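You operate a simulated robot arm through the tools that you are given. There is no shell and no other tool.

You are at the controls of a simulated robot arm. One attempt, no reset.

Task
Back out the green bolt, turn the tab to the green mark, then tighten all three bolts.
Fine: use the purple driver and put it back. Set down upright: driver.
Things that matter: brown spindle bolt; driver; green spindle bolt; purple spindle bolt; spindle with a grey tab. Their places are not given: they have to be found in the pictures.

The check looks at the end state, three seconds after you hand in, the way a careful person would. Anything else that was tipped, shoved, dropped, spilled or broken makes it a failure.

Robot
A 7-joint arm with a three-finger gripper, fixed in place. Base frame: the origin is at the foot of the arm, x ahead of it, y to its left, z up. Lengths are in mm, angles in degrees, forces in N, time in s.
Its first joint turns from -166.0 to 166.0 degrees. Payload 2.69 kg.
Tool frame: the origin (TCP) lies between the finger pads and is the grasp point; the fingertips stand 30 mm ahead of it; z points along the fingers, y is the line along which they close. Largest opening 128 mm; the body of the gripper starts 117 mm behind the TCP.
Orientation is told as [roll, pitch, yaw] about the base's x, y, z axes, in that order, counted from this pose: with the fingers straight down and closing along the base's y, the tool's x points along the base's -x, its y along +y and its z along -z.

Tools
- The arm moves only by the tool step_arm. Its argument "deltas" is a list that holds one entry, the list of rows, each a list of 7 numbers: the shift along the tool's x, y, z in m, then the turn, a rotation vector about the tool's x, y, z in degrees, then the finger opening in m, from 0 to 0.128. In form: [[[dx, dy, dz, wx, wy, wz, grip], ...]]. A call has 1 to 20 rows; each row shifts and turns the commanded pose from where the row before left it, along the tool's axes as they then stand. Rows are played at 5 a second. More than 50 mm and 8.6 degrees between two rows, or a gripper value outside its range, and nothing of the call is played. Where a pose cannot be reached the arm comes as near as it can. A force on the tool above 90 N (or 10 N above the force at the start of the call, whichever is more), or a blocked arm, ends the call early, and 0.2 s more pass. Each finger halts on what it meets, pressing with about 31 N; the grip force reading is that of the motor and also rises with nothing between the fingers. The clock runs only during rows and for 0.2 s after the last one: add rows that do not move to give the fingers time. The reply holds the time, the measured pose of the TCP, the force on the tool along the base axes, the opening and the grip force, in the units named above and with some noise, with the torque about the TCP (base axes, N m) and any sound that the robot's microphone picked up.
- Cameras (640 x 400 px; columns grow to the right, rows downward): "scene" is fixed at [216.8, 643.9, 1341.5]; the picture's right is [-0.94, -0.35, 0.00], its down [-0.08, 0.22, -0.97] and it looks along [0.34, -0.91, -0.23] (base axes); focal length 337 px, centre (320, 200). "wrist" rides on the gripper at [58, 54, -131] in the tool frame; the picture's right is [-0.68, 0.74, 0.00], its down [-0.62, -0.57, -0.55] and it looks along [-0.40, -0.37, 0.84] (tool axes); focal length 234 px, centre (320, 200).
- snapshot(camera): a new picture of that camera. No time passes.
- move_column(by): slides the trunk up (or, below 0, down) by that many mm; the arm rides with it, the base frame stays. It gives what a move gives, with no picture.
- measure_at(camera, pixels): there is no depth. For up to 12 entries [column, row, z] of the newest picture of that camera ("zoom" is the newest enlarged one), the place [x, y] in the base frame at which the ray of that pixel passes the height z, good to about 2 mm, but the place of the scene camera against the robot may be out by one fixed shift of up to 12 mm in any direction. No time passes.
- enlarge(camera, box): a new picture of the part [left, top, right, bottom] of that camera's present view, enlarged. No time passes.
- sign_off(): hands the job in; it is judged then, once.

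Unless the task says otherwise, let go and move clear before handing in.

The tools are called as name(argument=value, ...) on one line, values as JSON. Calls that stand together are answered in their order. step_arm: Moves the arm, as the interface text tells. Its arguments: {"type":"object","properties":{"deltas":{"type":"array"}},"required":["deltas"]} The other tools are called the same way: move_column (by) slides the trunk up or down; snapshot (camera) takes a picture; measure_at (camera, pixels) gives the place at which the rays of pixels pass given heights; enlarge (camera, box) takes an enlarged picture of a part of a camera's view; sign_off () hands the job in.

At the start:

```text
t: 0.0
position: [537.4, -311.6, 1374.8]
tcp_rot: [-0.1, 0.0, 0.1]
force: [-0.2, 0.1, 0.4]
wrist_torque: [0.0, -0.03, -0.01]
opening: 127.8
finger_force: 0.0
trunk travel left (down, up): [-150.0, 200.0]
```

scene: 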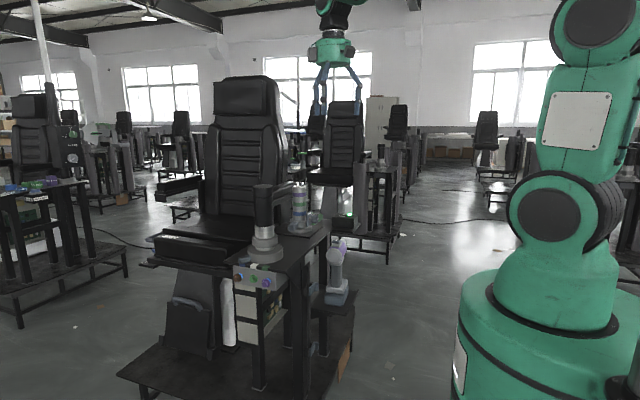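
wrist: 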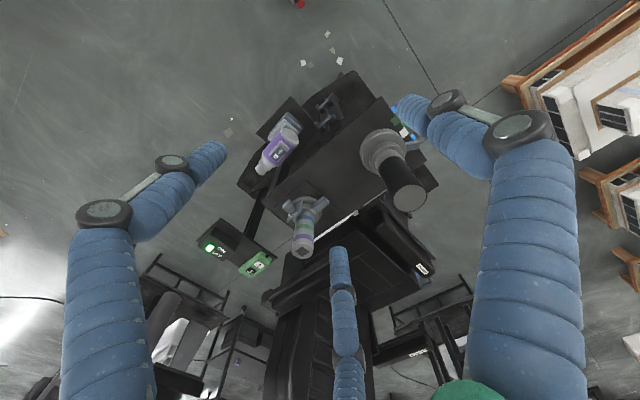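

The scene picture shows a bench around pixels (240-330, 180-300) with a spindle-like part at (265,250), coloured spots at (235-275, 280), and a purple driver around (337,265). I'll enlarge both views to identify parts.

enlarge(camera="scene", box=[220, 170, 380, 310])

enlarge(camera="wrist", box=[230, 80, 450, 270])

```text
2.86 times, centred on (300, 240) of scene
```

zoom: 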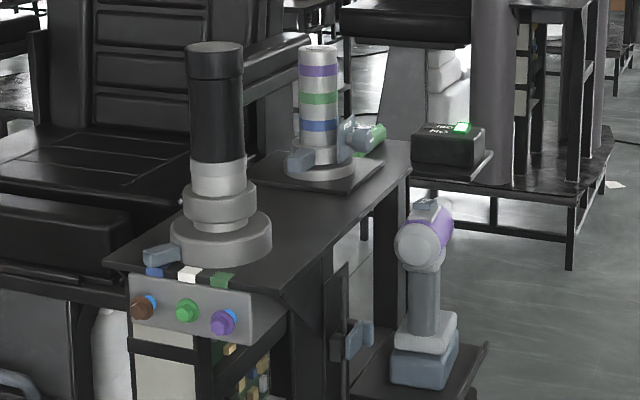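

```text
2.11 times, centred on (340, 175) of wrist
```

zoom: 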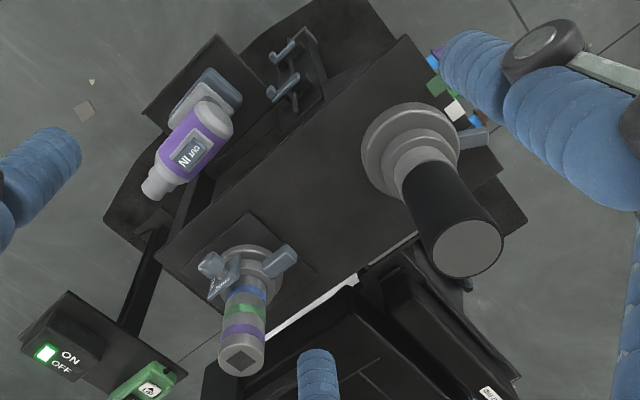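

The zoom shows a spindle with a black grip, a blue-grey tab next to blue/white/green marks, bolts brown/green/purple on the front plate, and a pistol driver with a purple band and label. I'll zoom further to read labels.

enlarge(camera="scene", box=[228, 225, 292, 300])

enlarge(camera="scene", box=[300, 210, 380, 310])

enlarge(camera="scene", box=[285, 175, 325, 240])

enlarge(camera="wrist", box=[270, 100, 310, 180])

enlarge(camera="wrist", box=[190, 190, 340, 280])

enlarge(camera="scene", box=[0, 140, 130, 320])

```text
5.33 times, centred on (260, 262) of scene
```

zoom: 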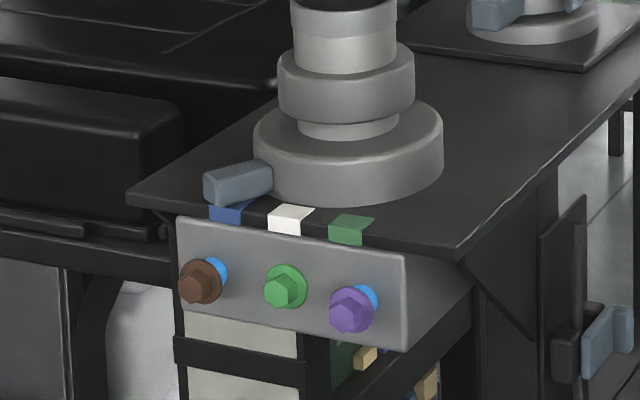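

```text
4.00 times, centred on (340, 260) of scene
```

zoom: 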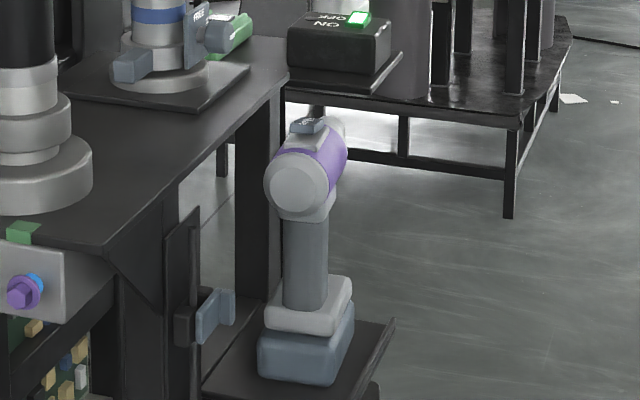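

```text
6.15 times, centred on (305, 208) of scene
```

zoom: 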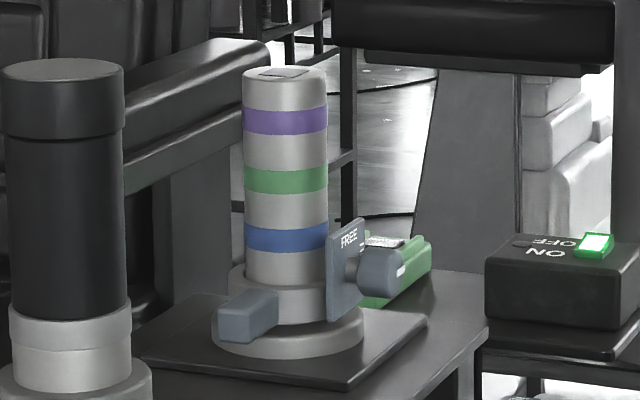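

```text
5.00 times, centred on (290, 140) of wrist
```

zoom: 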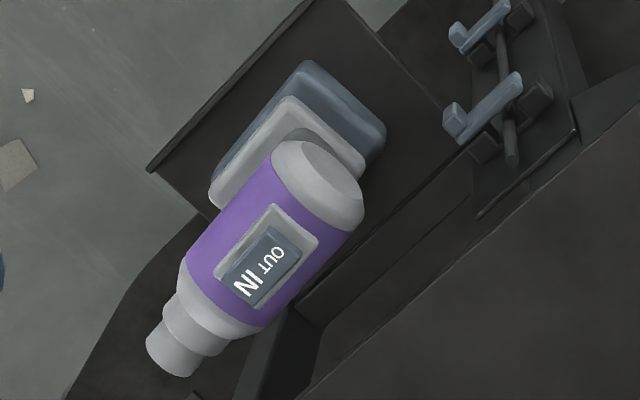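

```text
4.27 times, centred on (265, 235) of wrist
```

zoom: 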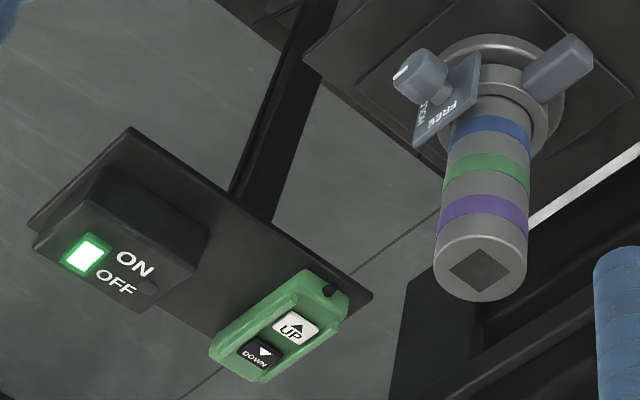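

```text
2.22 times, centred on (65, 230) of scene
```

zoom: 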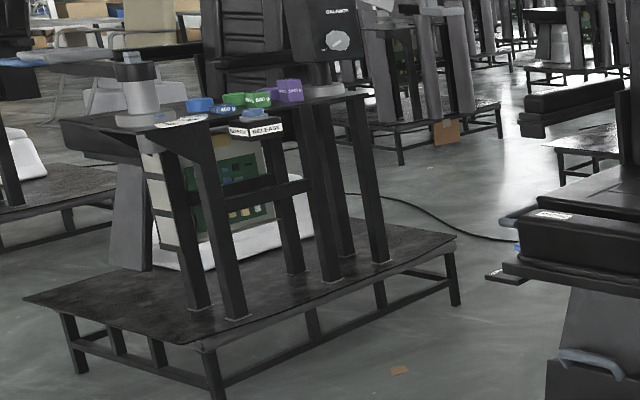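

By triangulating both views, the spindle grip top is near (765,-296,1132), the tab near (801,-223,908) and the driver top switch (wrist px 280,152; labelled OUT/IN) near (580,-502,897) with its nose toward -y. I'll move lower for a closer look at the driver.

step_arm(deltas=[[[0.0095, -0.003, 0.046, 0, 0, 0, 0.128], [0.0095, -0.003, 0.046, 0, 0, 0, 0.128], [0.0095, -0.003, 0.046, 0, 0, 0, 0.128], [0.0095, -0.003, 0.046, 0, 0, 0, 0.128], [0.0095, -0.003, 0.046, 0, 0, 0, 0.128], [0.0095, -0.003, 0.046, 0, 0, 0, 0.128], [0, 0, 0, 0, 0, 0, 0.128]]])

snapshot(camera="wrist")

snapshot(camera="scene")

```text
t: 1.6
position: [481.0, -330.5, 1098.1]
tcp_rot: [0.0, 0.0, 0.0]
force: [0.1, -0.8, 0.5]
wrist_torque: [0.04, 0.0, 0.02]
opening: 128.1
finger_force: 0.1
trunk travel left (down, up): [-150.0, 200.0]
```

```text
taken
```

wrist: 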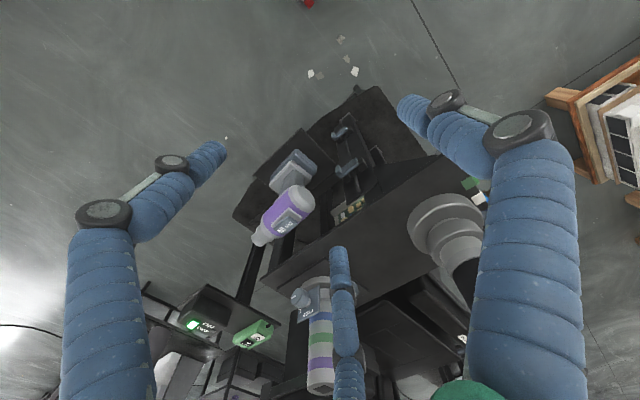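

```text
taken
```

scene: 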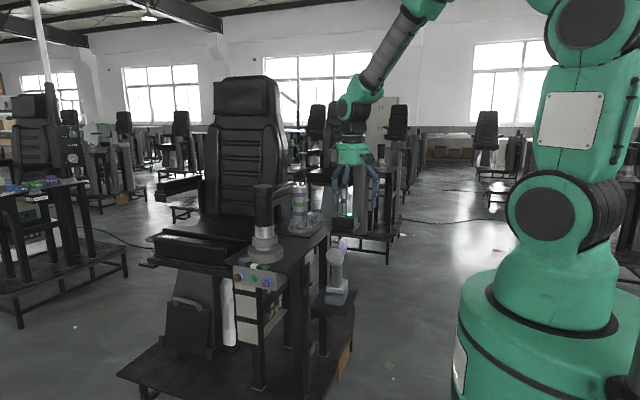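

The wrist view shows the driver at (285,215) and three blue finger-like limbs with tips around (400,100), (215,148), (337,248). I'll zoom on the gripper and on the driver to understand both.

enlarge(camera="scene", box=[315, 120, 395, 230])

enlarge(camera="wrist", box=[230, 130, 350, 270])

enlarge(camera="wrist", box=[300, 80, 430, 180])

```text
3.64 times, centred on (355, 175) of scene
```

zoom: 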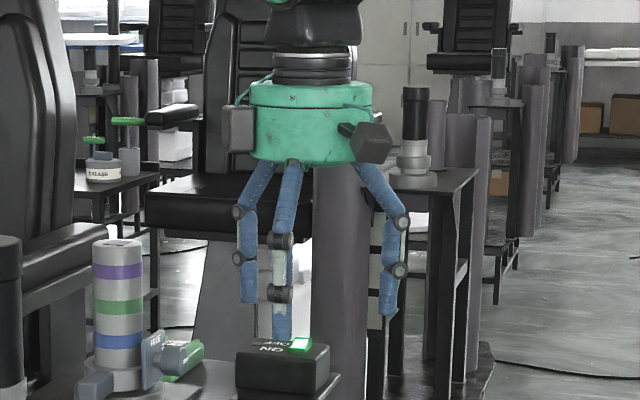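

```text
2.86 times, centred on (290, 200) of wrist
```

zoom: 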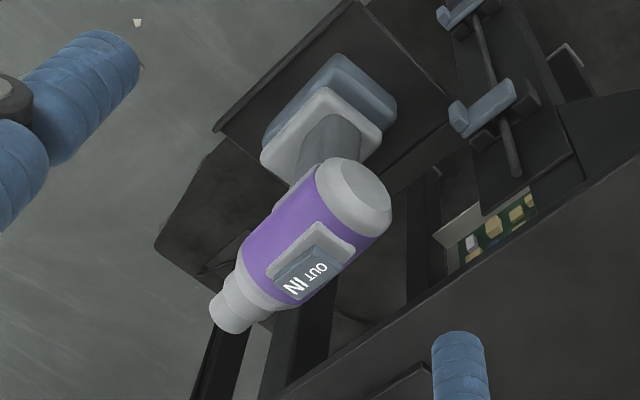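

```text
4.00 times, centred on (365, 130) of wrist
```

zoom: 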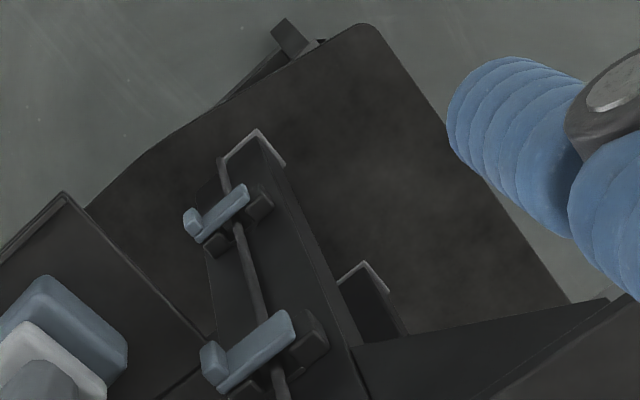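

The rendered gripper has three fingers at 120°. I'll test how they look when partly closed, with no motion, in this free space.

step_arm(deltas=[[[0, 0, 0, 0, 0, 0, 0.03], [0, 0, 0, 0, 0, 0, 0.03], [0, 0, 0, 0, 0, 0, 0.03], [0, 0, 0, 0, 0, 0, 0.03]]])

snapshot(camera="wrist")

enlarge(camera="scene", box=[315, 120, 395, 230])

```text
t: 2.6
position: [482.1, -329.0, 1098.5]
tcp_rot: [-0.1, 0.0, 0.0]
force: [0.1, -1.5, -0.5]
wrist_torque: [-0.01, -0.02, 0.0]
opening: 30.1
finger_force: 0.0
trunk travel left (down, up): [-150.0, 200.0]
```

```text
taken
```

wrist: 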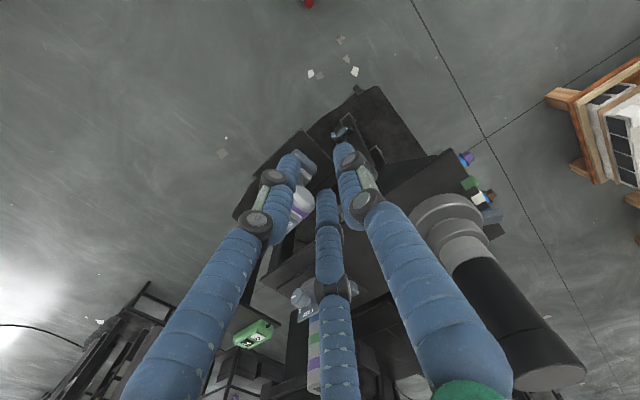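

```text
3.64 times, centred on (355, 175) of scene
```

zoom: 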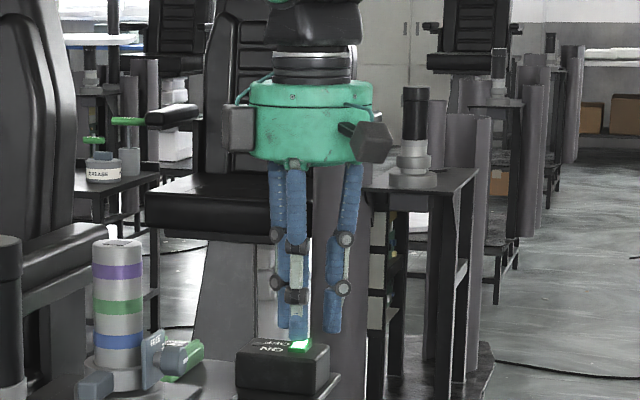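

Fingers close centrically in the picture, with an opening reading of 30 mm as commanded. I'll reopen and go around to view the driver's nose side, turning yaw by +90° so the camera looks toward +x+y.

step_arm(deltas=[[[-0.006, -0.042, 0, 0, 0, 0, 0.128], [-0.006, -0.042, 0, 0, 0, 0, 0.128], [-0.006, -0.042, 0, 0, 0, 0, 0.128], [-0.006, -0.042, 0, 0, 0, 0, 0.128], [-0.006, -0.042, 0, 0, 0, 0, 0.128], [-0.006, -0.042, 0, 0, 0, 0, 0.128], [0, 0, 0, 0, 0, -8.2, 0.128], [0, 0, 0, 0, 0, -8.2, 0.128], [0, 0, 0, 0, 0, -8.2, 0.128], [0, 0, 0, 0, 0, -8.2, 0.128], [0, 0, 0, 0, 0, -8.2, 0.128], [0, 0, 0, 0, 0, -8.2, 0.128], [0, 0, 0, 0, 0, -8.2, 0.128], [0, 0, 0, 0, 0, -8.2, 0.128], [0, 0, 0, 0, 0, -8.2, 0.128], [0, 0, 0, 0, 0, -8.2, 0.128], [0, 0, 0, 0, 0, -8.0, 0.128], [0, 0, 0, 0, 0, 0, 0.128]]])

snapshot(camera="wrist")

snapshot(camera="scene")

```text
t: 6.4
position: [517.8, -580.7, 1098.4]
tcp_rot: [0.0, -0.1, 89.9]
force: [-0.4, 0.6, 0.5]
wrist_torque: [-0.03, 0.01, 0.0]
opening: 127.9
finger_force: 0.1
trunk travel left (down, up): [-150.0, 200.0]
```

```text
taken
```

wrist: 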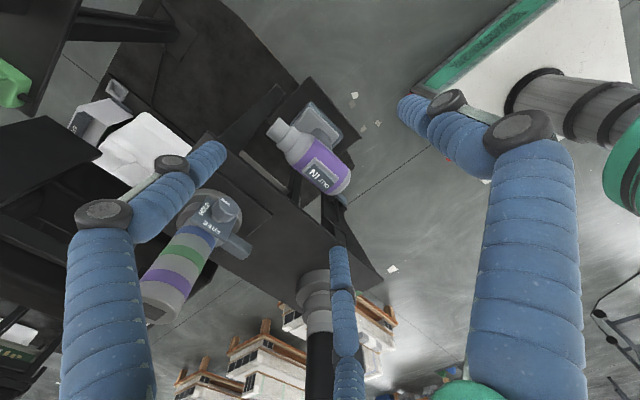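

```text
taken
```

scene: 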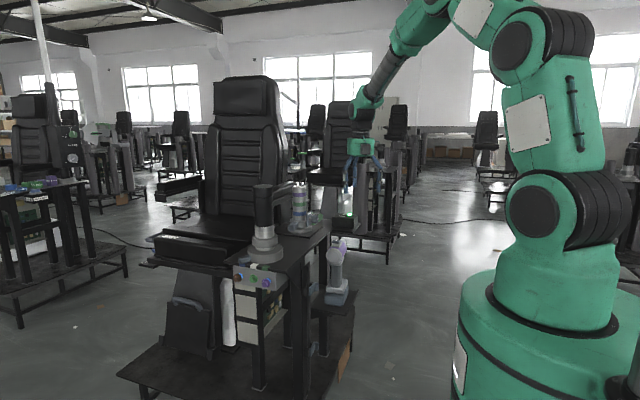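

The driver is seen from the nose side at (315,155), rocker on top reading IN/OUT. I'll descend about 100 mm for more detail.

step_arm(deltas=[[[0, 0, 0.035, 0, 0, 0, 0.128], [0, 0, 0.035, 0, 0, 0, 0.128], [0, 0, 0.03, 0, 0, 0, 0.128], [0, 0, 0, 0, 0, 0, 0.128]]])

enlarge(camera="wrist", box=[230, 40, 390, 240])

snapshot(camera="wrist")

```text
t: 7.4
position: [516.6, -581.7, 995.9]
tcp_rot: [0.0, 0.0, 90.0]
force: [0.2, -0.1, -0.8]
wrist_torque: [0.02, 0.01, 0.0]
opening: 128.1
finger_force: 0.1
trunk travel left (down, up): [-150.0, 200.0]
```

```text
2.00 times, centred on (310, 140) of wrist
```

zoom: 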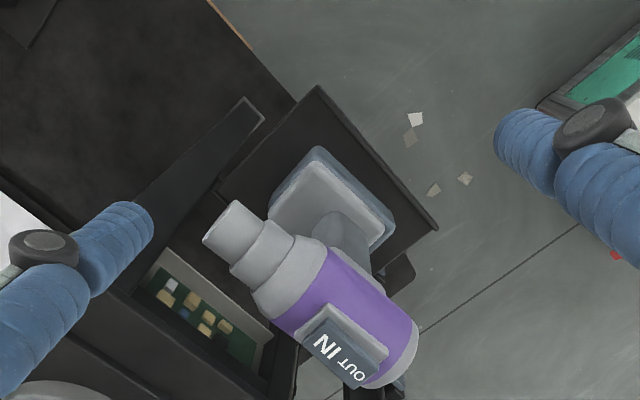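

```text
taken
```

wrist: 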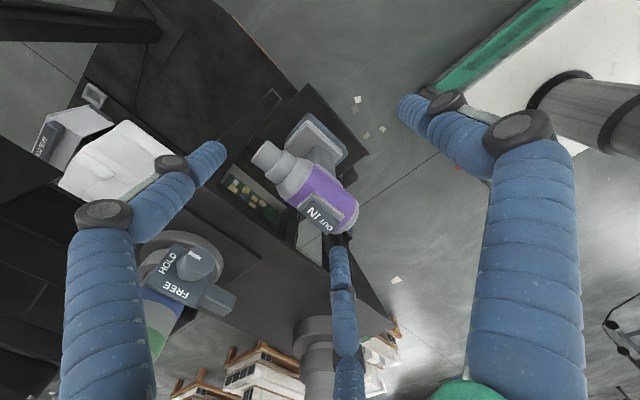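

The driver's nose, purple body and battery base are visible (zoom 205-415, 150-390), knob on the second column reads HOLD/FREE. I'll swing lower and tilt up to see the driver from the nose side for a trigger and for dimensions.

step_arm(deltas=[[[0.0135, 0.01475, 0.036, 0, 0, 0, 0.128], [0.0135, 0.01475, 0.036, 0, 0, 0, 0.128], [0.0135, 0.01475, 0.036, 0, 0, 0, 0.128], [0.0135, 0.01475, 0.036, 0, 0, 0, 0.128], [0, 0, 0, -5.41, 5.89, 0, 0.128], [0, 0, 0, -5.41, 5.89, 0, 0.128], [0, 0, 0, -5.41, 5.89, 0, 0.128], [0, 0, 0, -5.41, 5.89, 0, 0.128], [0, 0, 0, -5.41, 5.89, 0, 0.128], [0, 0, 0, 0, 0, 0, 0.128]]])

snapshot(camera="wrist")

enlarge(camera="wrist", box=[240, 80, 400, 260])

```text
t: 9.6
position: [457.2, -636.4, 854.8]
tcp_rot: [29.8, 28.4, 97.6]
force: [0.2, 0.1, -0.3]
wrist_torque: [0.02, 0.04, -0.02]
opening: 127.9
finger_force: 0.1
trunk travel left (down, up): [-150.0, 200.0]
```

```text
taken
```

wrist: 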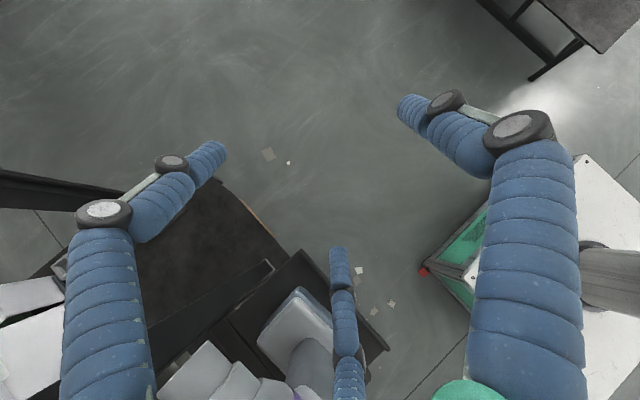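

```text
2.22 times, centred on (320, 170) of wrist
```

zoom: 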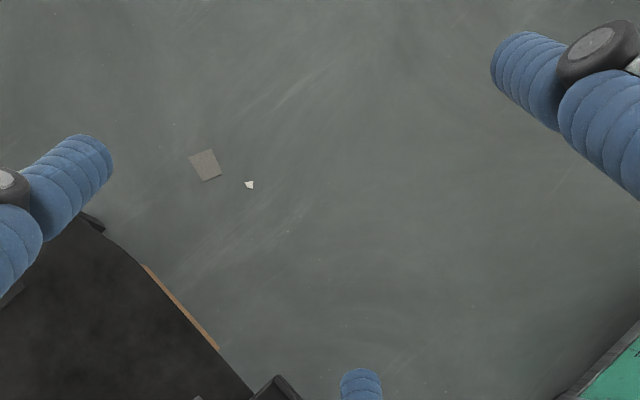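

The picture is upside down relative to the world (picture-down is world-up), so my tilt went the wrong way. I'll reverse it by 80° to look nearly horizontally at the driver.

step_arm(deltas=[[[0, 0, 0, 5.41, -5.89, 0, 0.128], [0, 0, 0, 5.41, -5.89, 0, 0.128], [0, 0, 0, 5.41, -5.89, 0, 0.128], [0, 0, 0, 5.41, -5.89, 0, 0.128], [0, 0, 0, 5.41, -5.89, 0, 0.128], [0, 0, 0, 5.41, -5.89, 0, 0.128], [0, 0, 0, 5.41, -5.89, 0, 0.128], [0, 0, 0, 5.41, -5.89, 0, 0.128], [0, 0, 0, 5.41, -5.89, 0, 0.128], [0, 0, 0, 5.41, -5.89, 0, 0.128], [0, 0, 0, 0, 0, 0, 0.128]]])

snapshot(camera="wrist")

snapshot(camera="scene")

```text
t: 12.0
position: [458.1, -635.4, 851.4]
tcp_rot: [-29.5, -28.5, 97.5]
force: [0.8, -1.4, -0.2]
wrist_torque: [0.19, 0.09, 0.17]
opening: 127.5
finger_force: 0.0
trunk travel left (down, up): [-150.0, 200.0]
```

```text
taken
```

wrist: 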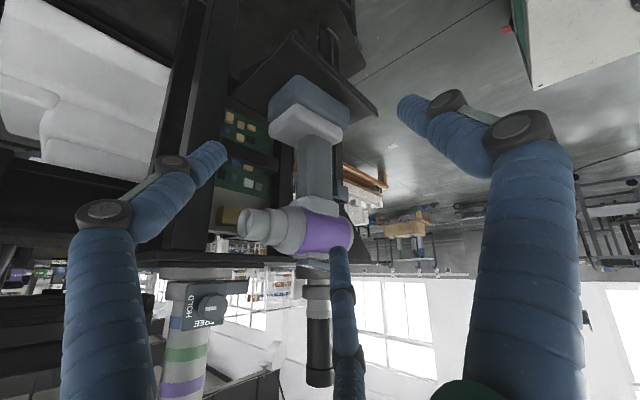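

```text
taken
```

scene: 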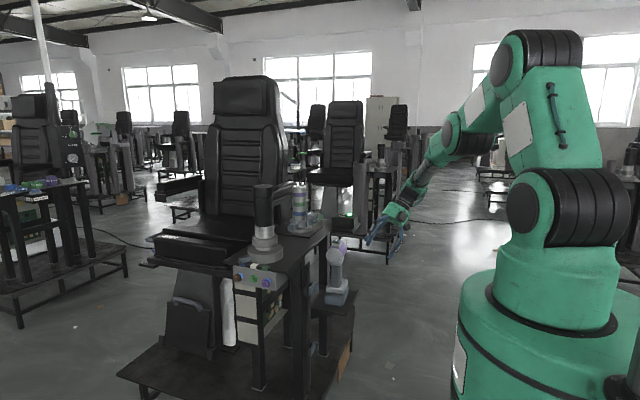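

enlarge(camera="wrist", box=[220, 60, 380, 270])

enlarge(camera="wrist", box=[230, 180, 360, 270])

```text
1.90 times, centred on (300, 165) of wrist
```

zoom: 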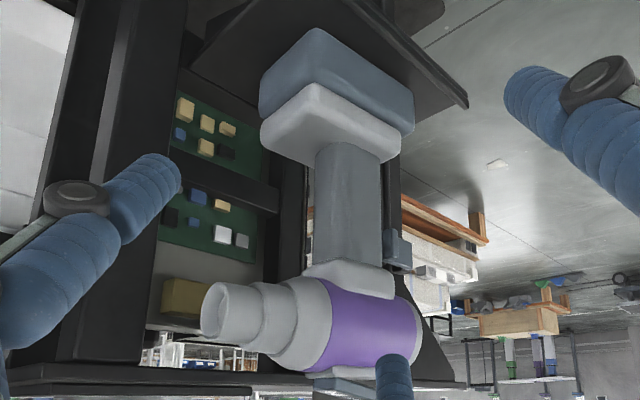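

```text
4.44 times, centred on (295, 225) of wrist
```

zoom: 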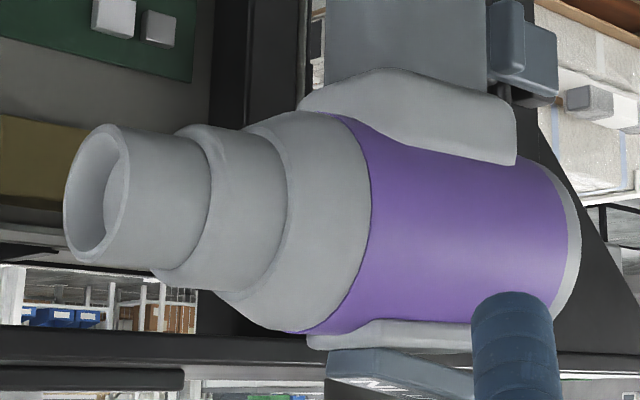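

The side view shows no trigger, just a socket nose, handle, and battery base; the rocker seems pressed at its IN (nose) end. Next I'll withdraw, rise and go around to the +y side to see the bolt plate.

step_arm(deltas=[[[0, 0, 0, -5.41, 5.89, 0, 0.128], [0, 0, 0, -5.41, 5.89, 0, 0.128], [0, 0, 0, -5.41, 5.89, 0, 0.128], [0, 0, 0, -5.41, 5.89, 0, 0.128], [0, 0, 0, -5.41, 5.89, 0, 0.128], [0, 0, -0.024, 0, 0, 8.2, 0.128], [0, 0, -0.024, 0, 0, 8.2, 0.128], [0, 0, -0.024, 0, 0, 8.2, 0.128], [0, 0, -0.024, 0, 0, 8.2, 0.128], [0, 0, -0.024, 0, 0, 8.2, 0.128], [0, 0, -0.024, 0, 0, 8.2, 0.128], [0, 0, -0.024, 0, 0, 8.2, 0.128], [0, 0, -0.024, 0, 0, 8.2, 0.128], [0, 0, -0.024, 0, 0, 8.2, 0.128], [0, 0, -0.024, 0, 0, 8.2, 0.128], [0, 0, -0.024, 0, 0, 8.2, 0.128], [0, 0, -0.024, 0, 0, 8.2, 0.128], [0, 0, -0.024, 0, 0, 8.2, 0.128], [0, 0, -0.024, 0, 0, 8.2, 0.128], [0, 0, -0.024, 0, 0, 8.2, 0.128]]])

step_arm(deltas=[[[0, 0, 0, 0, 0, 7.1, 0.128], [0, 0, 0, 0, 0, 7.1, 0.128], [0.01712, 0.04574, 0, 0, 0, 0, 0.128], [0.01712, 0.04574, 0, 0, 0, 0, 0.128], [0.01712, 0.04574, 0, 0, 0, 0, 0.128], [0.01712, 0.04574, 0, 0, 0, 0, 0.128], [0.01712, 0.04574, 0, 0, 0, 0, 0.128], [0.01712, 0.04574, 0, 0, 0, 0, 0.128], [0.01712, 0.04574, 0, 0, 0, 0, 0.128], [0.01712, 0.04574, 0, 0, 0, 0, 0.128], [0.01712, 0.04574, 0, 0, 0, 0, 0.128], [0.01712, 0.04574, 0, 0, 0, 0, 0.128], [0.01712, 0.04574, 0, 0, 0, 0, 0.128], [0.01712, 0.04574, 0, 0, 0, 0, 0.128], [0.01712, 0.04574, 0, 0, 0, 0, 0.128], [0.01712, 0.04574, 0, 0, 0, 0, 0.128], [0, 0, 0, 0, 0, 0, 0.128]]])

snapshot(camera="wrist")

```text
t: 16.2
position: [457.1, -635.0, 1212.8]
tcp_rot: [0.0, 0.1, -33.2]
force: [-0.2, 0.5, 0.2]
wrist_torque: [0.05, -0.03, 0.0]
opening: 128.1
finger_force: 0.0
trunk travel left (down, up): [-150.0, 200.0]
```

```text
t: 19.8
position: [766.0, -23.9, 1213.9]
tcp_rot: [0.0, -0.1, -47.3]
force: [0.5, 0.0, -0.6]
wrist_torque: [-0.08, 0.02, -0.01]
opening: 127.7
finger_force: 0.2
trunk travel left (down, up): [-150.0, 200.0]
```

```text
taken
```

wrist: 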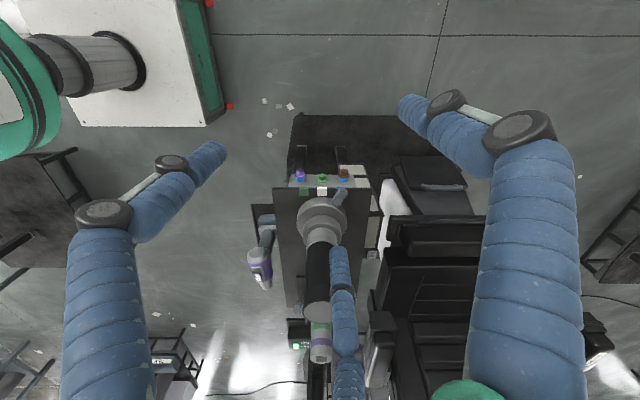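

Now the bench is seen end-on: bolts at about (300,177), (322,178), (345,175), marks just below them, tab at (338,197). I'll zoom in here and measure.

enlarge(camera="wrist", box=[270, 150, 380, 250])

measure_at(camera="wrist", pixels=[[274, 189, 890], [369, 189, 890], [289, 305, 890], [322, 205, 890], [300, 175, 850], [322, 178, 850], [345, 174, 850]])

```text
4.00 times, centred on (325, 200) of wrist
```

zoom: 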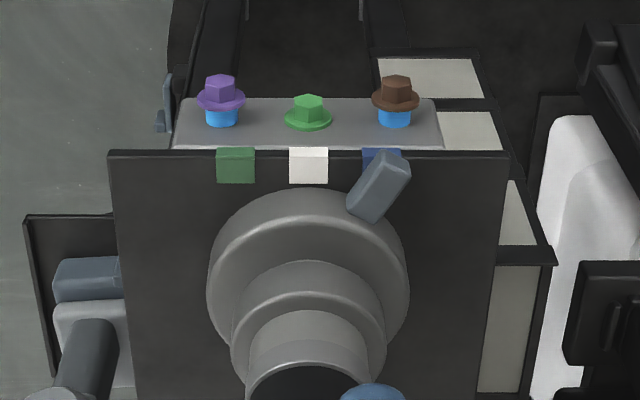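

```text
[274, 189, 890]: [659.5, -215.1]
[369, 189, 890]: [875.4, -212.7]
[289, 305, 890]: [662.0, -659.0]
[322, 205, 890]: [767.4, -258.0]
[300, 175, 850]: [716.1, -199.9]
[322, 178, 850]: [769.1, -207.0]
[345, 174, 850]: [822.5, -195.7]
```

The bolts are clear: purple and brown stand out with blue shanks, green is seated; marks green/white/blue sit on the bench edge (y≈-214) and the tab points at blue. I'll descend in front and tilt up to view the plate face-on.

step_arm(deltas=[[[0, 0, 0.043, 0, 0, 0, 0.128], [0, 0, 0.043, 0, 0, 0, 0.128], [0, 0, 0.043, 0, 0, 0, 0.128], [0, 0, 0.043, 0, 0, 0, 0.128], [0, 0, 0.043, 0, 0, 0, 0.128], [0, 0, 0.043, 0, 0, 0, 0.128], [0, 0, 0.043, 0, 0, 0, 0.128], [0, 0, 0, 5.41, -5.89, 0, 0.128], [0, 0, 0, 5.41, -5.89, 0, 0.128], [0, 0, 0, 5.41, -5.89, 0, 0.128], [0, 0, 0, 5.41, -5.89, 0, 0.128], [0, 0, 0, 5.41, -5.89, 0, 0.128], [0, 0, 0, 0, 0, 0, 0.128]]])

snapshot(camera="wrist")

enlarge(camera="wrist", box=[250, 100, 400, 240])

```text
t: 22.6
position: [765.1, -24.9, 914.1]
tcp_rot: [-29.7, -28.3, -39.6]
force: [0.2, -0.3, -0.8]
wrist_torque: [-0.05, 0.03, -0.01]
opening: 128.2
finger_force: 0.0
trunk travel left (down, up): [-150.0, 200.0]
```

```text
taken
```

wrist: 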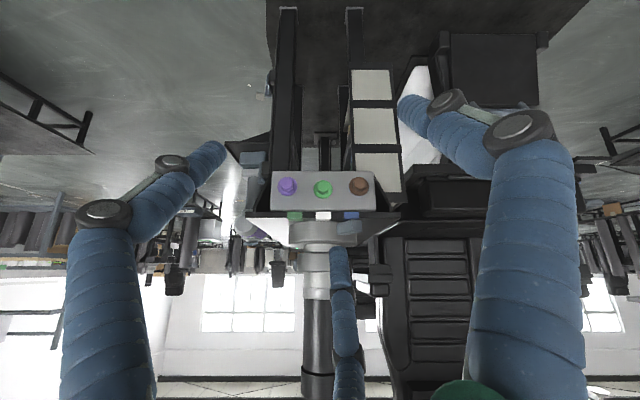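

```text
2.86 times, centred on (325, 170) of wrist
```

zoom: 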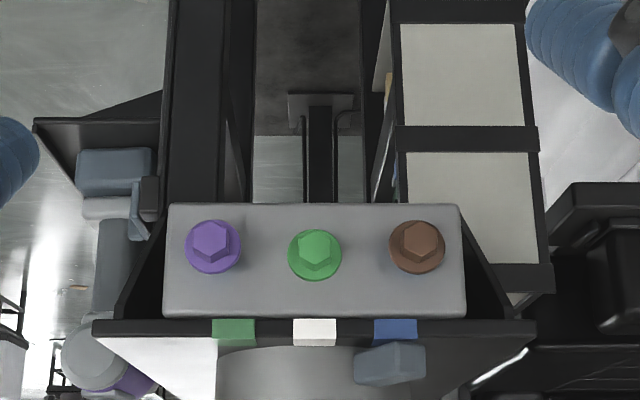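

The front view gives, by triangulation, purple bolt ≈(720,-188,851), green ≈(771,-200,850), brown ≈(821,-188,850), plate vertical at y≈-211, bolt axes along y. Now I'll withdraw and go above the driver with yaw -90 (fingers closing along x) for precise measurement.

step_arm(deltas=[[[0, 0, 0, -5.41, 5.89, 0, 0.128], [0, 0, 0, -5.41, 5.89, 0, 0.128], [0, 0, 0, -5.41, 5.89, 0, 0.128], [0, 0, 0, -5.41, 5.89, 0, 0.128], [0, 0, 0, -5.41, 5.89, 0, 0.128], [0, 0, -0.042, 0, 0, 5.34, 0.128], [0, 0, -0.042, 0, 0, 5.34, 0.128], [0, 0, -0.042, 0, 0, 5.34, 0.128], [0, 0, -0.042, 0, 0, 5.34, 0.128], [0, 0, -0.042, 0, 0, 5.34, 0.128], [0, 0, -0.042, 0, 0, 5.34, 0.128], [0, 0, -0.042, 0, 0, 5.34, 0.128], [0, 0, -0.042, 0, 0, 5.34, 0.128], [0, 0, 0, 0, 0, 0, 0.128]]])

step_arm(deltas=[[[-0.04364, -0.01664, 0, 0, 0, 0, 0.09], [-0.04364, -0.01664, 0, 0, 0, 0, 0.09], [-0.04364, -0.01664, 0, 0, 0, 0, 0.09], [-0.04364, -0.01664, 0, 0, 0, 0, 0.09], [-0.04364, -0.01664, 0, 0, 0, 0, 0.09], [-0.04364, -0.01664, 0, 0, 0, 0, 0.09], [-0.04364, -0.01664, 0, 0, 0, 0, 0.09], [-0.04364, -0.01664, 0, 0, 0, 0, 0.09], [-0.04364, -0.01664, 0, 0, 0, 0, 0.09], [-0.04364, -0.01664, 0, 0, 0, 0, 0.09], [-0.04364, -0.01664, 0, 0, 0, 0, 0.09], [0, 0, 0.045, 0, 0, 0, 0.09], [0, 0, 0.045, 0, 0, 0, 0.09], [0, 0, 0.045, 0, 0, 0, 0.09], [0, 0, 0.045, 0, 0, 0, 0.09], [0, 0, 0, 0, 0, 0, 0.09]]])

snapshot(camera="wrist")

```text
t: 25.6
position: [764.4, -25.1, 1251.4]
tcp_rot: [0.1, 0.0, -90.0]
force: [0.2, -0.1, 0.8]
wrist_torque: [0.01, -0.05, 0.0]
opening: 128.0
finger_force: 0.0
trunk travel left (down, up): [-150.0, 200.0]
```

```text
t: 29.0
position: [582.7, -508.8, 1069.2]
tcp_rot: [-0.2, -0.1, -89.8]
force: [0.1, -0.8, -0.1]
wrist_torque: [0.03, 0.03, -0.02]
opening: 90.0
finger_force: 0.1
trunk travel left (down, up): [-150.0, 200.0]
```

```text
taken
```

wrist: 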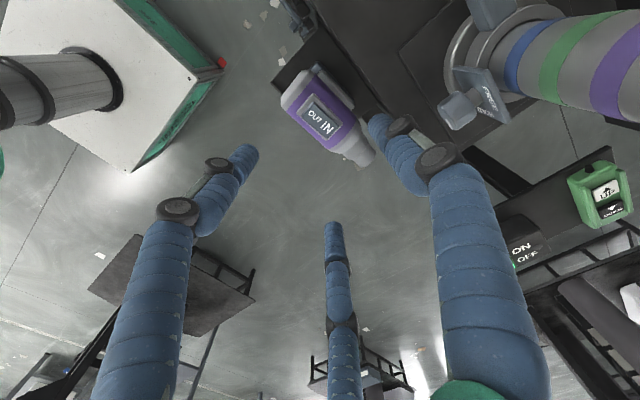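

The driver sits at (325,115) in this view. I'll zoom and measure its outline and the rocker.

enlarge(camera="wrist", box=[265, 55, 385, 175])

```text
3.33 times, centred on (325, 115) of wrist
```

zoom: 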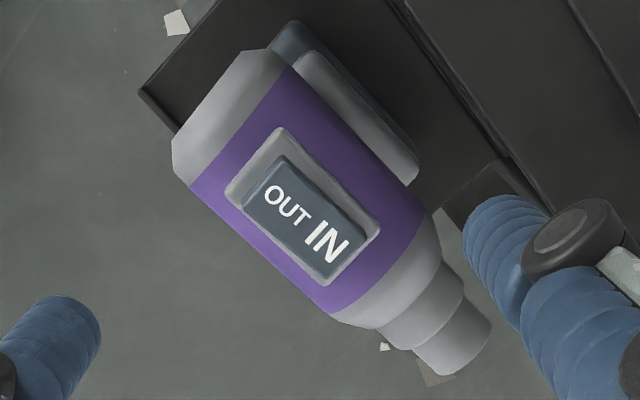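

I'll measure the rocker corners, body edges and nose in this zoom.

measure_at(camera="zoom", pixels=[[470, 352, 853], [207, 98, 853], [190, 185, 853], [330, 312, 853], [295, 65, 853], [425, 205, 853], [225, 190, 885], [283, 128, 885], [380, 228, 885], [328, 287, 885], [285, 203, 895], [328, 243, 890]])

```text
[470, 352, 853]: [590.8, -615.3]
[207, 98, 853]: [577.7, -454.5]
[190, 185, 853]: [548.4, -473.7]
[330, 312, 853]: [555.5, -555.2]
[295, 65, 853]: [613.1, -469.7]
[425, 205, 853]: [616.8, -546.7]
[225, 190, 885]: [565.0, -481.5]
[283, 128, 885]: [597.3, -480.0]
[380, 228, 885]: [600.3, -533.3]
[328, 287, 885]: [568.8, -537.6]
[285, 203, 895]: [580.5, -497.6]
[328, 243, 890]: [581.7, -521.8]
```

The driver axis runs from nose (591,-615) to rear (578,-454), i.e. nose direction about 4.2° toward +x from -y; body ≈62 mm wide, rocker OUT end near (580,-490). I'll align yaw to -85.8, close the fingers and hover over the OUT end.

step_arm(deltas=[[[0, 0, 0, 0, 0, -4.0, 0.0], [0.0189, -0.0013, 0, 0, 0, 0, 0.0], [0, 0, 0.0395, 0, 0, 0, 0.0], [0, 0, 0.0395, 0, 0, 0, 0.0], [0, 0, 0.035, 0, 0, 0, 0.0], [0, 0, 0, 0, 0, 0, 0.0]]])

snapshot(camera="wrist")

enlarge(camera="scene", box=[300, 190, 380, 290])

```text
t: 30.4
position: [578.9, -486.5, 955.7]
tcp_rot: [-0.1, 0.1, -86.0]
force: [-0.3, 0.6, 0.3]
wrist_torque: [0.03, 0.01, -0.05]
opening: 2.1
finger_force: 31.0
trunk travel left (down, up): [-150.0, 200.0]
```

```text
taken
```

wrist: 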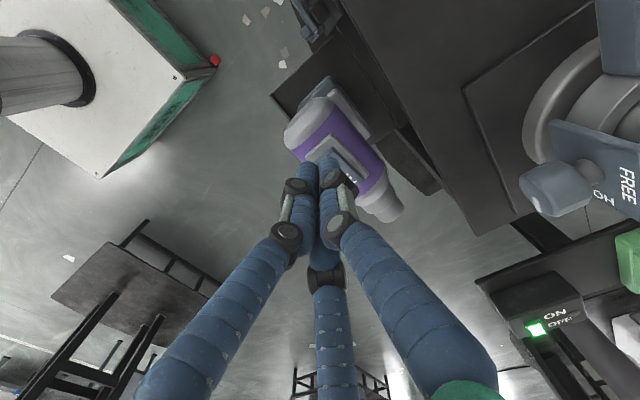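

```text
4.00 times, centred on (340, 240) of scene
```

zoom: 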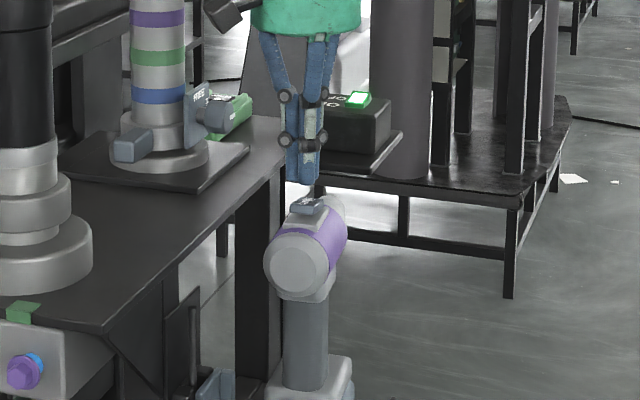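

The closed fingertips hover just over the rocker's rear (OUT) end at px (322,165). I'll lower gently and watch the force.

step_arm(deltas=[[[-0.0025, 0.0005, 0.004, 0, 0, 0, 0.0], [0, 0, 0.004, 0, 0, 0, 0.0], [0, 0, 0.004, 0, 0, 0, 0.0], [0, 0, 0.004, 0, 0, 0, 0.0], [0, 0, 0.004, 0, 0, 0, 0.0], [0, 0, 0.002, 0, 0, 0, 0.0], [0, 0, 0.002, 0, 0, 0, 0.0]]])

enlarge(camera="scene", box=[310, 210, 370, 280])

```text
t: 32.0
position: [579.9, -488.9, 931.5]
tcp_rot: [0.0, 0.0, -86.0]
force: [0.6, -0.8, 0.0]
wrist_torque: [-0.06, -0.02, 0.01]
opening: 2.2
finger_force: 30.7
trunk travel left (down, up): [-150.0, 200.0]
```

```text
5.71 times, centred on (340, 245) of scene
```

zoom: 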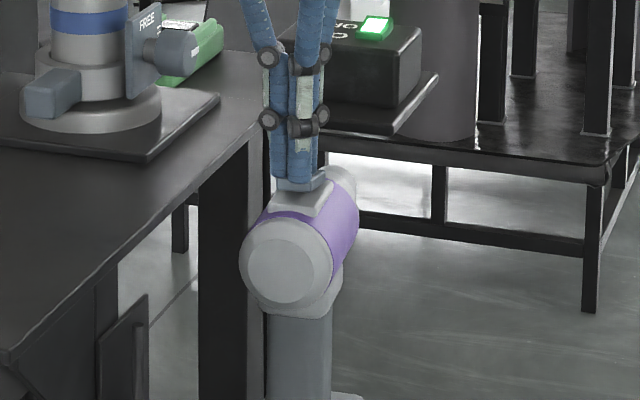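

No contact force yet with fingertips near z≈901. I'll keep lowering by 1 mm rows.

step_arm(deltas=[[[0, 0, 0.001, 0, 0, 0, 0.0], [0, 0, 0.001, 0, 0, 0, 0.0], [0, 0, 0.001, 0, 0, 0, 0.0]]])

```text
t: 32.8
position: [579.9, -488.2, 929.7]
tcp_rot: [0.1, 0.0, -86.0]
force: [0.6, -0.4, 0.4]
wrist_torque: [0.04, -0.01, -0.01]
opening: 1.9
finger_force: 30.4
trunk travel left (down, up): [-150.0, 200.0]
```

step_arm(deltas=[[[0, 0, 0.001, 0, 0, 0, 0.0], [0, 0, 0.001, 0, 0, 0, 0.0], [0, 0, 0.001, 0, 0, 0, 0.0]]])

```text
t: 33.6
position: [578.9, -487.4, 924.8]
tcp_rot: [0.0, 0.0, -86.0]
force: [0.0, 1.0, 0.8]
wrist_torque: [-0.03, -0.01, 0.01]
opening: 1.9
finger_force: 30.9
trunk travel left (down, up): [-150.0, 200.0]
```

Still no force at TCP z≈925. I'll continue in small steps.

step_arm(deltas=[[[0, 0, 0.001, 0, 0, 0, 0.0], [0, 0, 0.001, 0, 0, 0, 0.0]]])

enlarge(camera="wrist", box=[270, 80, 410, 230])

```text
t: 34.2
position: [580.4, -487.3, 925.4]
tcp_rot: [0.1, -0.2, -86.0]
force: [-3.8, 4.7, 16.1]
wrist_torque: [-0.13, 0.19, -0.09]
opening: 2.1
finger_force: 30.9
trunk travel left (down, up): [-150.0, 200.0]
```

```text
2.67 times, centred on (340, 155) of wrist
```

zoom: 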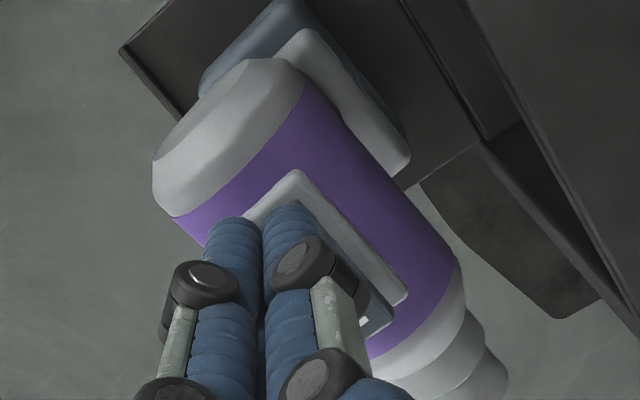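

Contact: about 16 N upward at TCP z≈925. I'll press another millimetre or two until it clicks.

step_arm(deltas=[[[0, 0, 0.001, 0, 0, 0, 0.0], [0, 0, 0, 0, 0, 0, 0.0]]])

```text
t: 34.8
position: [581.1, -487.5, 925.0]
tcp_rot: [0.1, -0.1, -86.0]
force: [-6.5, 7.4, 31.7]
wrist_torque: [-0.3, 0.34, -0.12]
opening: 2.2
finger_force: 30.9
trunk travel left (down, up): [-150.0, 200.0]
```

Force rises to 32 N without movement or click, so I may be on the rim or the OUT end may already be down. I'll back off and look at the rocker.

step_arm(deltas=[[[0, 0, -0.005, 0, 0, 0, 0.0], [0, 0, -0.045, 0, 0, 0, 0.0], [0, 0, -0.045, 0, 0, 0, 0.0], [0, 0, 0, 0, 0, 0, 0.09]]])

enlarge(camera="scene", box=[320, 230, 355, 260])

snapshot(camera="wrist")

```text
t: 35.8
position: [578.0, -486.1, 1017.6]
tcp_rot: [0.0, 0.0, -86.0]
force: [-0.2, -0.2, 0.9]
wrist_torque: [-0.06, -0.04, -0.01]
opening: 89.2
finger_force: 0.4
trunk travel left (down, up): [-150.0, 200.0]
```

```text
13.33 times, centred on (338, 245) of scene
```

zoom: 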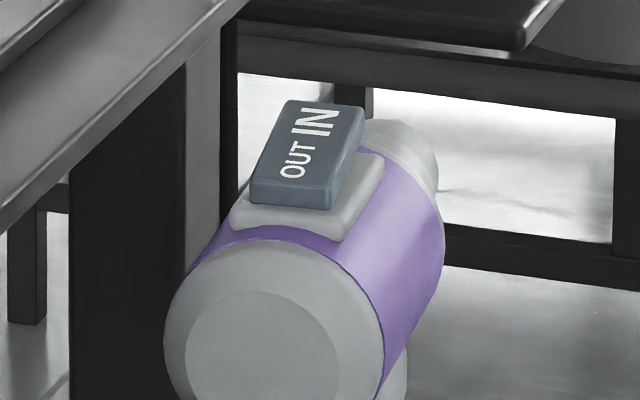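

```text
taken
```

wrist: 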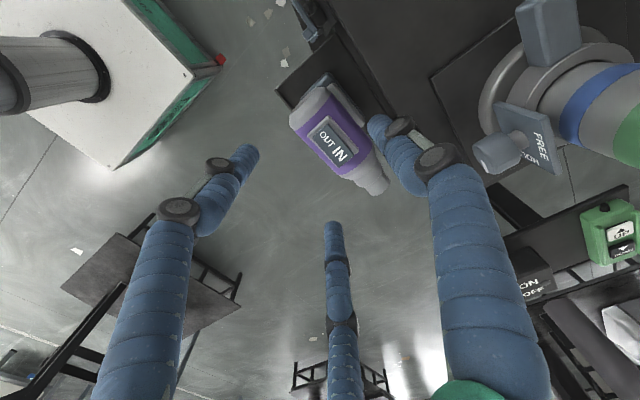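

At 13× the rocker now looks tilted with the OUT (near) end flush and the IN end raised. I'll check from the wrist view for confirmation.

enlarge(camera="wrist", box=[300, 105, 370, 175])

enlarge(camera="scene", box=[310, 220, 370, 290])

```text
5.71 times, centred on (335, 140) of wrist
```

zoom: 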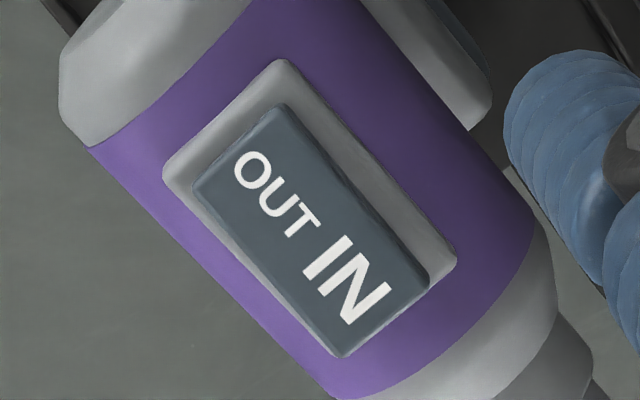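

```text
5.71 times, centred on (340, 255) of scene
```

zoom: 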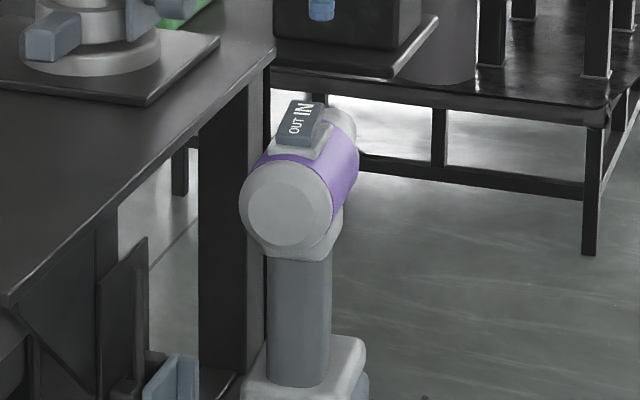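

The rocker has flipped: its top now faces the scene camera (OUT end down, IN end up). Now I'll centre over the body at (582,-510) and descend with fingers at 90 mm.

step_arm(deltas=[[[-0.0241, 0.0026, 0, 0, 0, 0, 0.09], [0, 0, 0.04, 0, 0, 0, 0.09], [0, 0, 0.04, 0, 0, 0, 0.09], [0, 0, 0, 0, 0, 0, 0.09]]])

snapshot(camera="wrist")

enlarge(camera="scene", box=[310, 200, 370, 270])

```text
t: 36.8
position: [585.5, -512.8, 936.3]
tcp_rot: [0.0, 0.0, -86.1]
force: [-0.1, 0.1, 0.0]
wrist_torque: [0.05, 0.05, 0.01]
opening: 89.9
finger_force: 0.0
trunk travel left (down, up): [-150.0, 200.0]
```

```text
taken
```

wrist: 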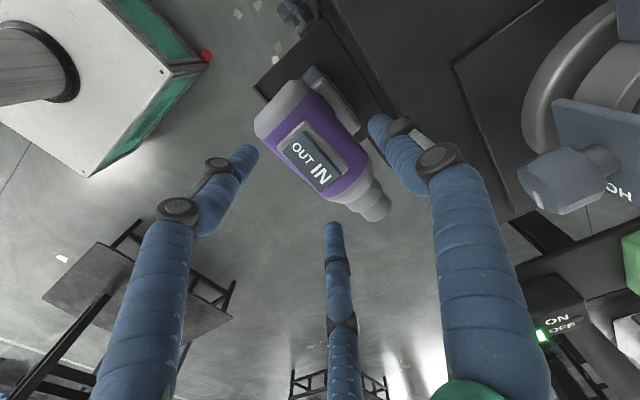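

```text
5.71 times, centred on (340, 235) of scene
```

zoom: 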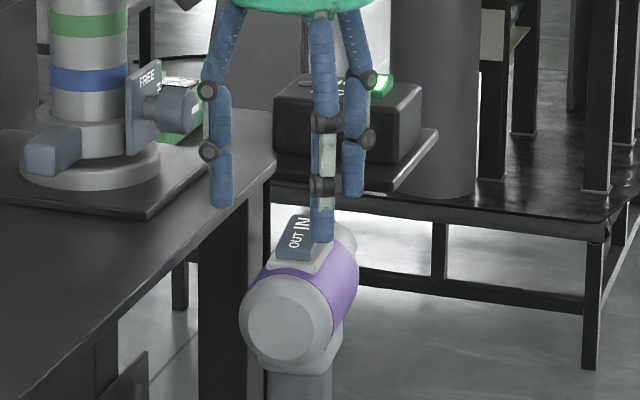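

The driver is centred between where the two fingers should be. I'll descend carefully in steps and watch for force.

step_arm(deltas=[[[0, -0.001, 0.01, 0, 0, 0, 0.09], [0, 0, 0.01, 0, 0, 0, 0.09], [0, 0, 0.01, 0, 0, 0, 0.09], [0, 0, 0, 0, 0, 0, 0.09]]])

step_arm(deltas=[[[0, 0, 0.008, 0, 0, 0, 0.09], [0, 0, 0.008, 0, 0, 0, 0.09], [0, 0, 0, 0, 0, 0, 0.09]]])

snapshot(camera="wrist")

enlarge(camera="scene", box=[310, 200, 370, 270])

```text
t: 37.8
position: [584.4, -512.9, 906.2]
tcp_rot: [0.1, 0.0, -86.0]
force: [0.1, -0.3, 0.2]
wrist_torque: [-0.02, -0.01, -0.01]
opening: 90.1
finger_force: 0.0
trunk travel left (down, up): [-150.0, 200.0]
```

```text
t: 38.6
position: [582.9, -511.9, 890.2]
tcp_rot: [0.0, 0.0, -86.0]
force: [-1.4, -1.3, 3.2]
wrist_torque: [0.05, 0.14, 0.16]
opening: 92.5
finger_force: 0.8
trunk travel left (down, up): [-150.0, 200.0]
```

```text
taken
```

wrist: 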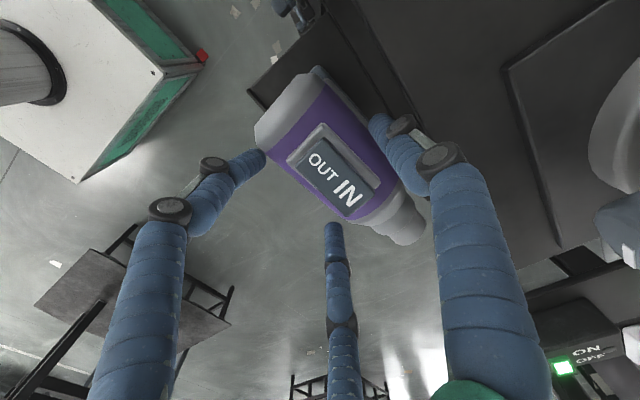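

```text
5.71 times, centred on (340, 235) of scene
```

zoom: 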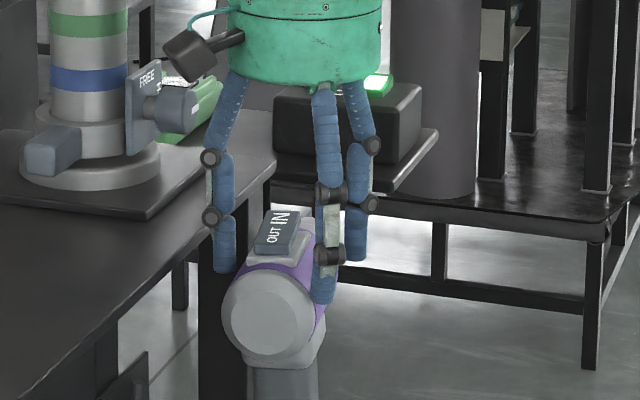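

The driver slid toward +x as I descended (opening pushed to 92.5, scene body centre moved ~3 px left): the hand really behaves as three fingers at 120°. I'll stop here and check whether the driver still stands upright.

enlarge(camera="scene", box=[300, 220, 380, 310])

enlarge(camera="wrist", box=[230, 40, 450, 270])

```text
4.44 times, centred on (340, 265) of scene
```

zoom: 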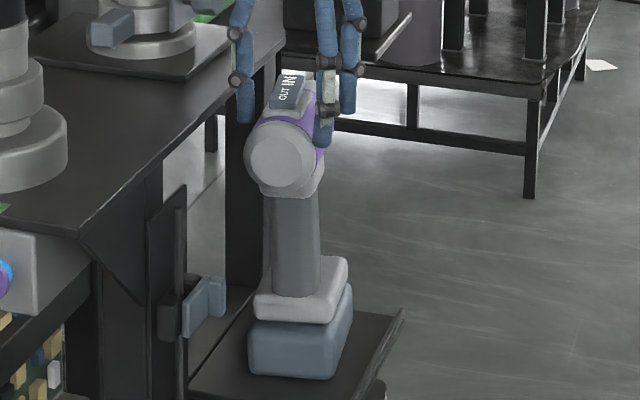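

```text
1.74 times, centred on (340, 155) of wrist
```

zoom: 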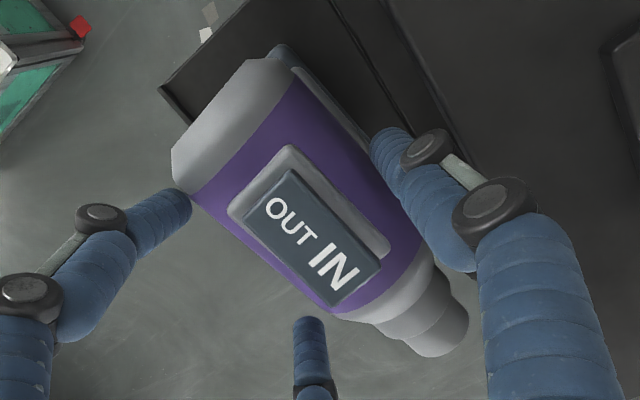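

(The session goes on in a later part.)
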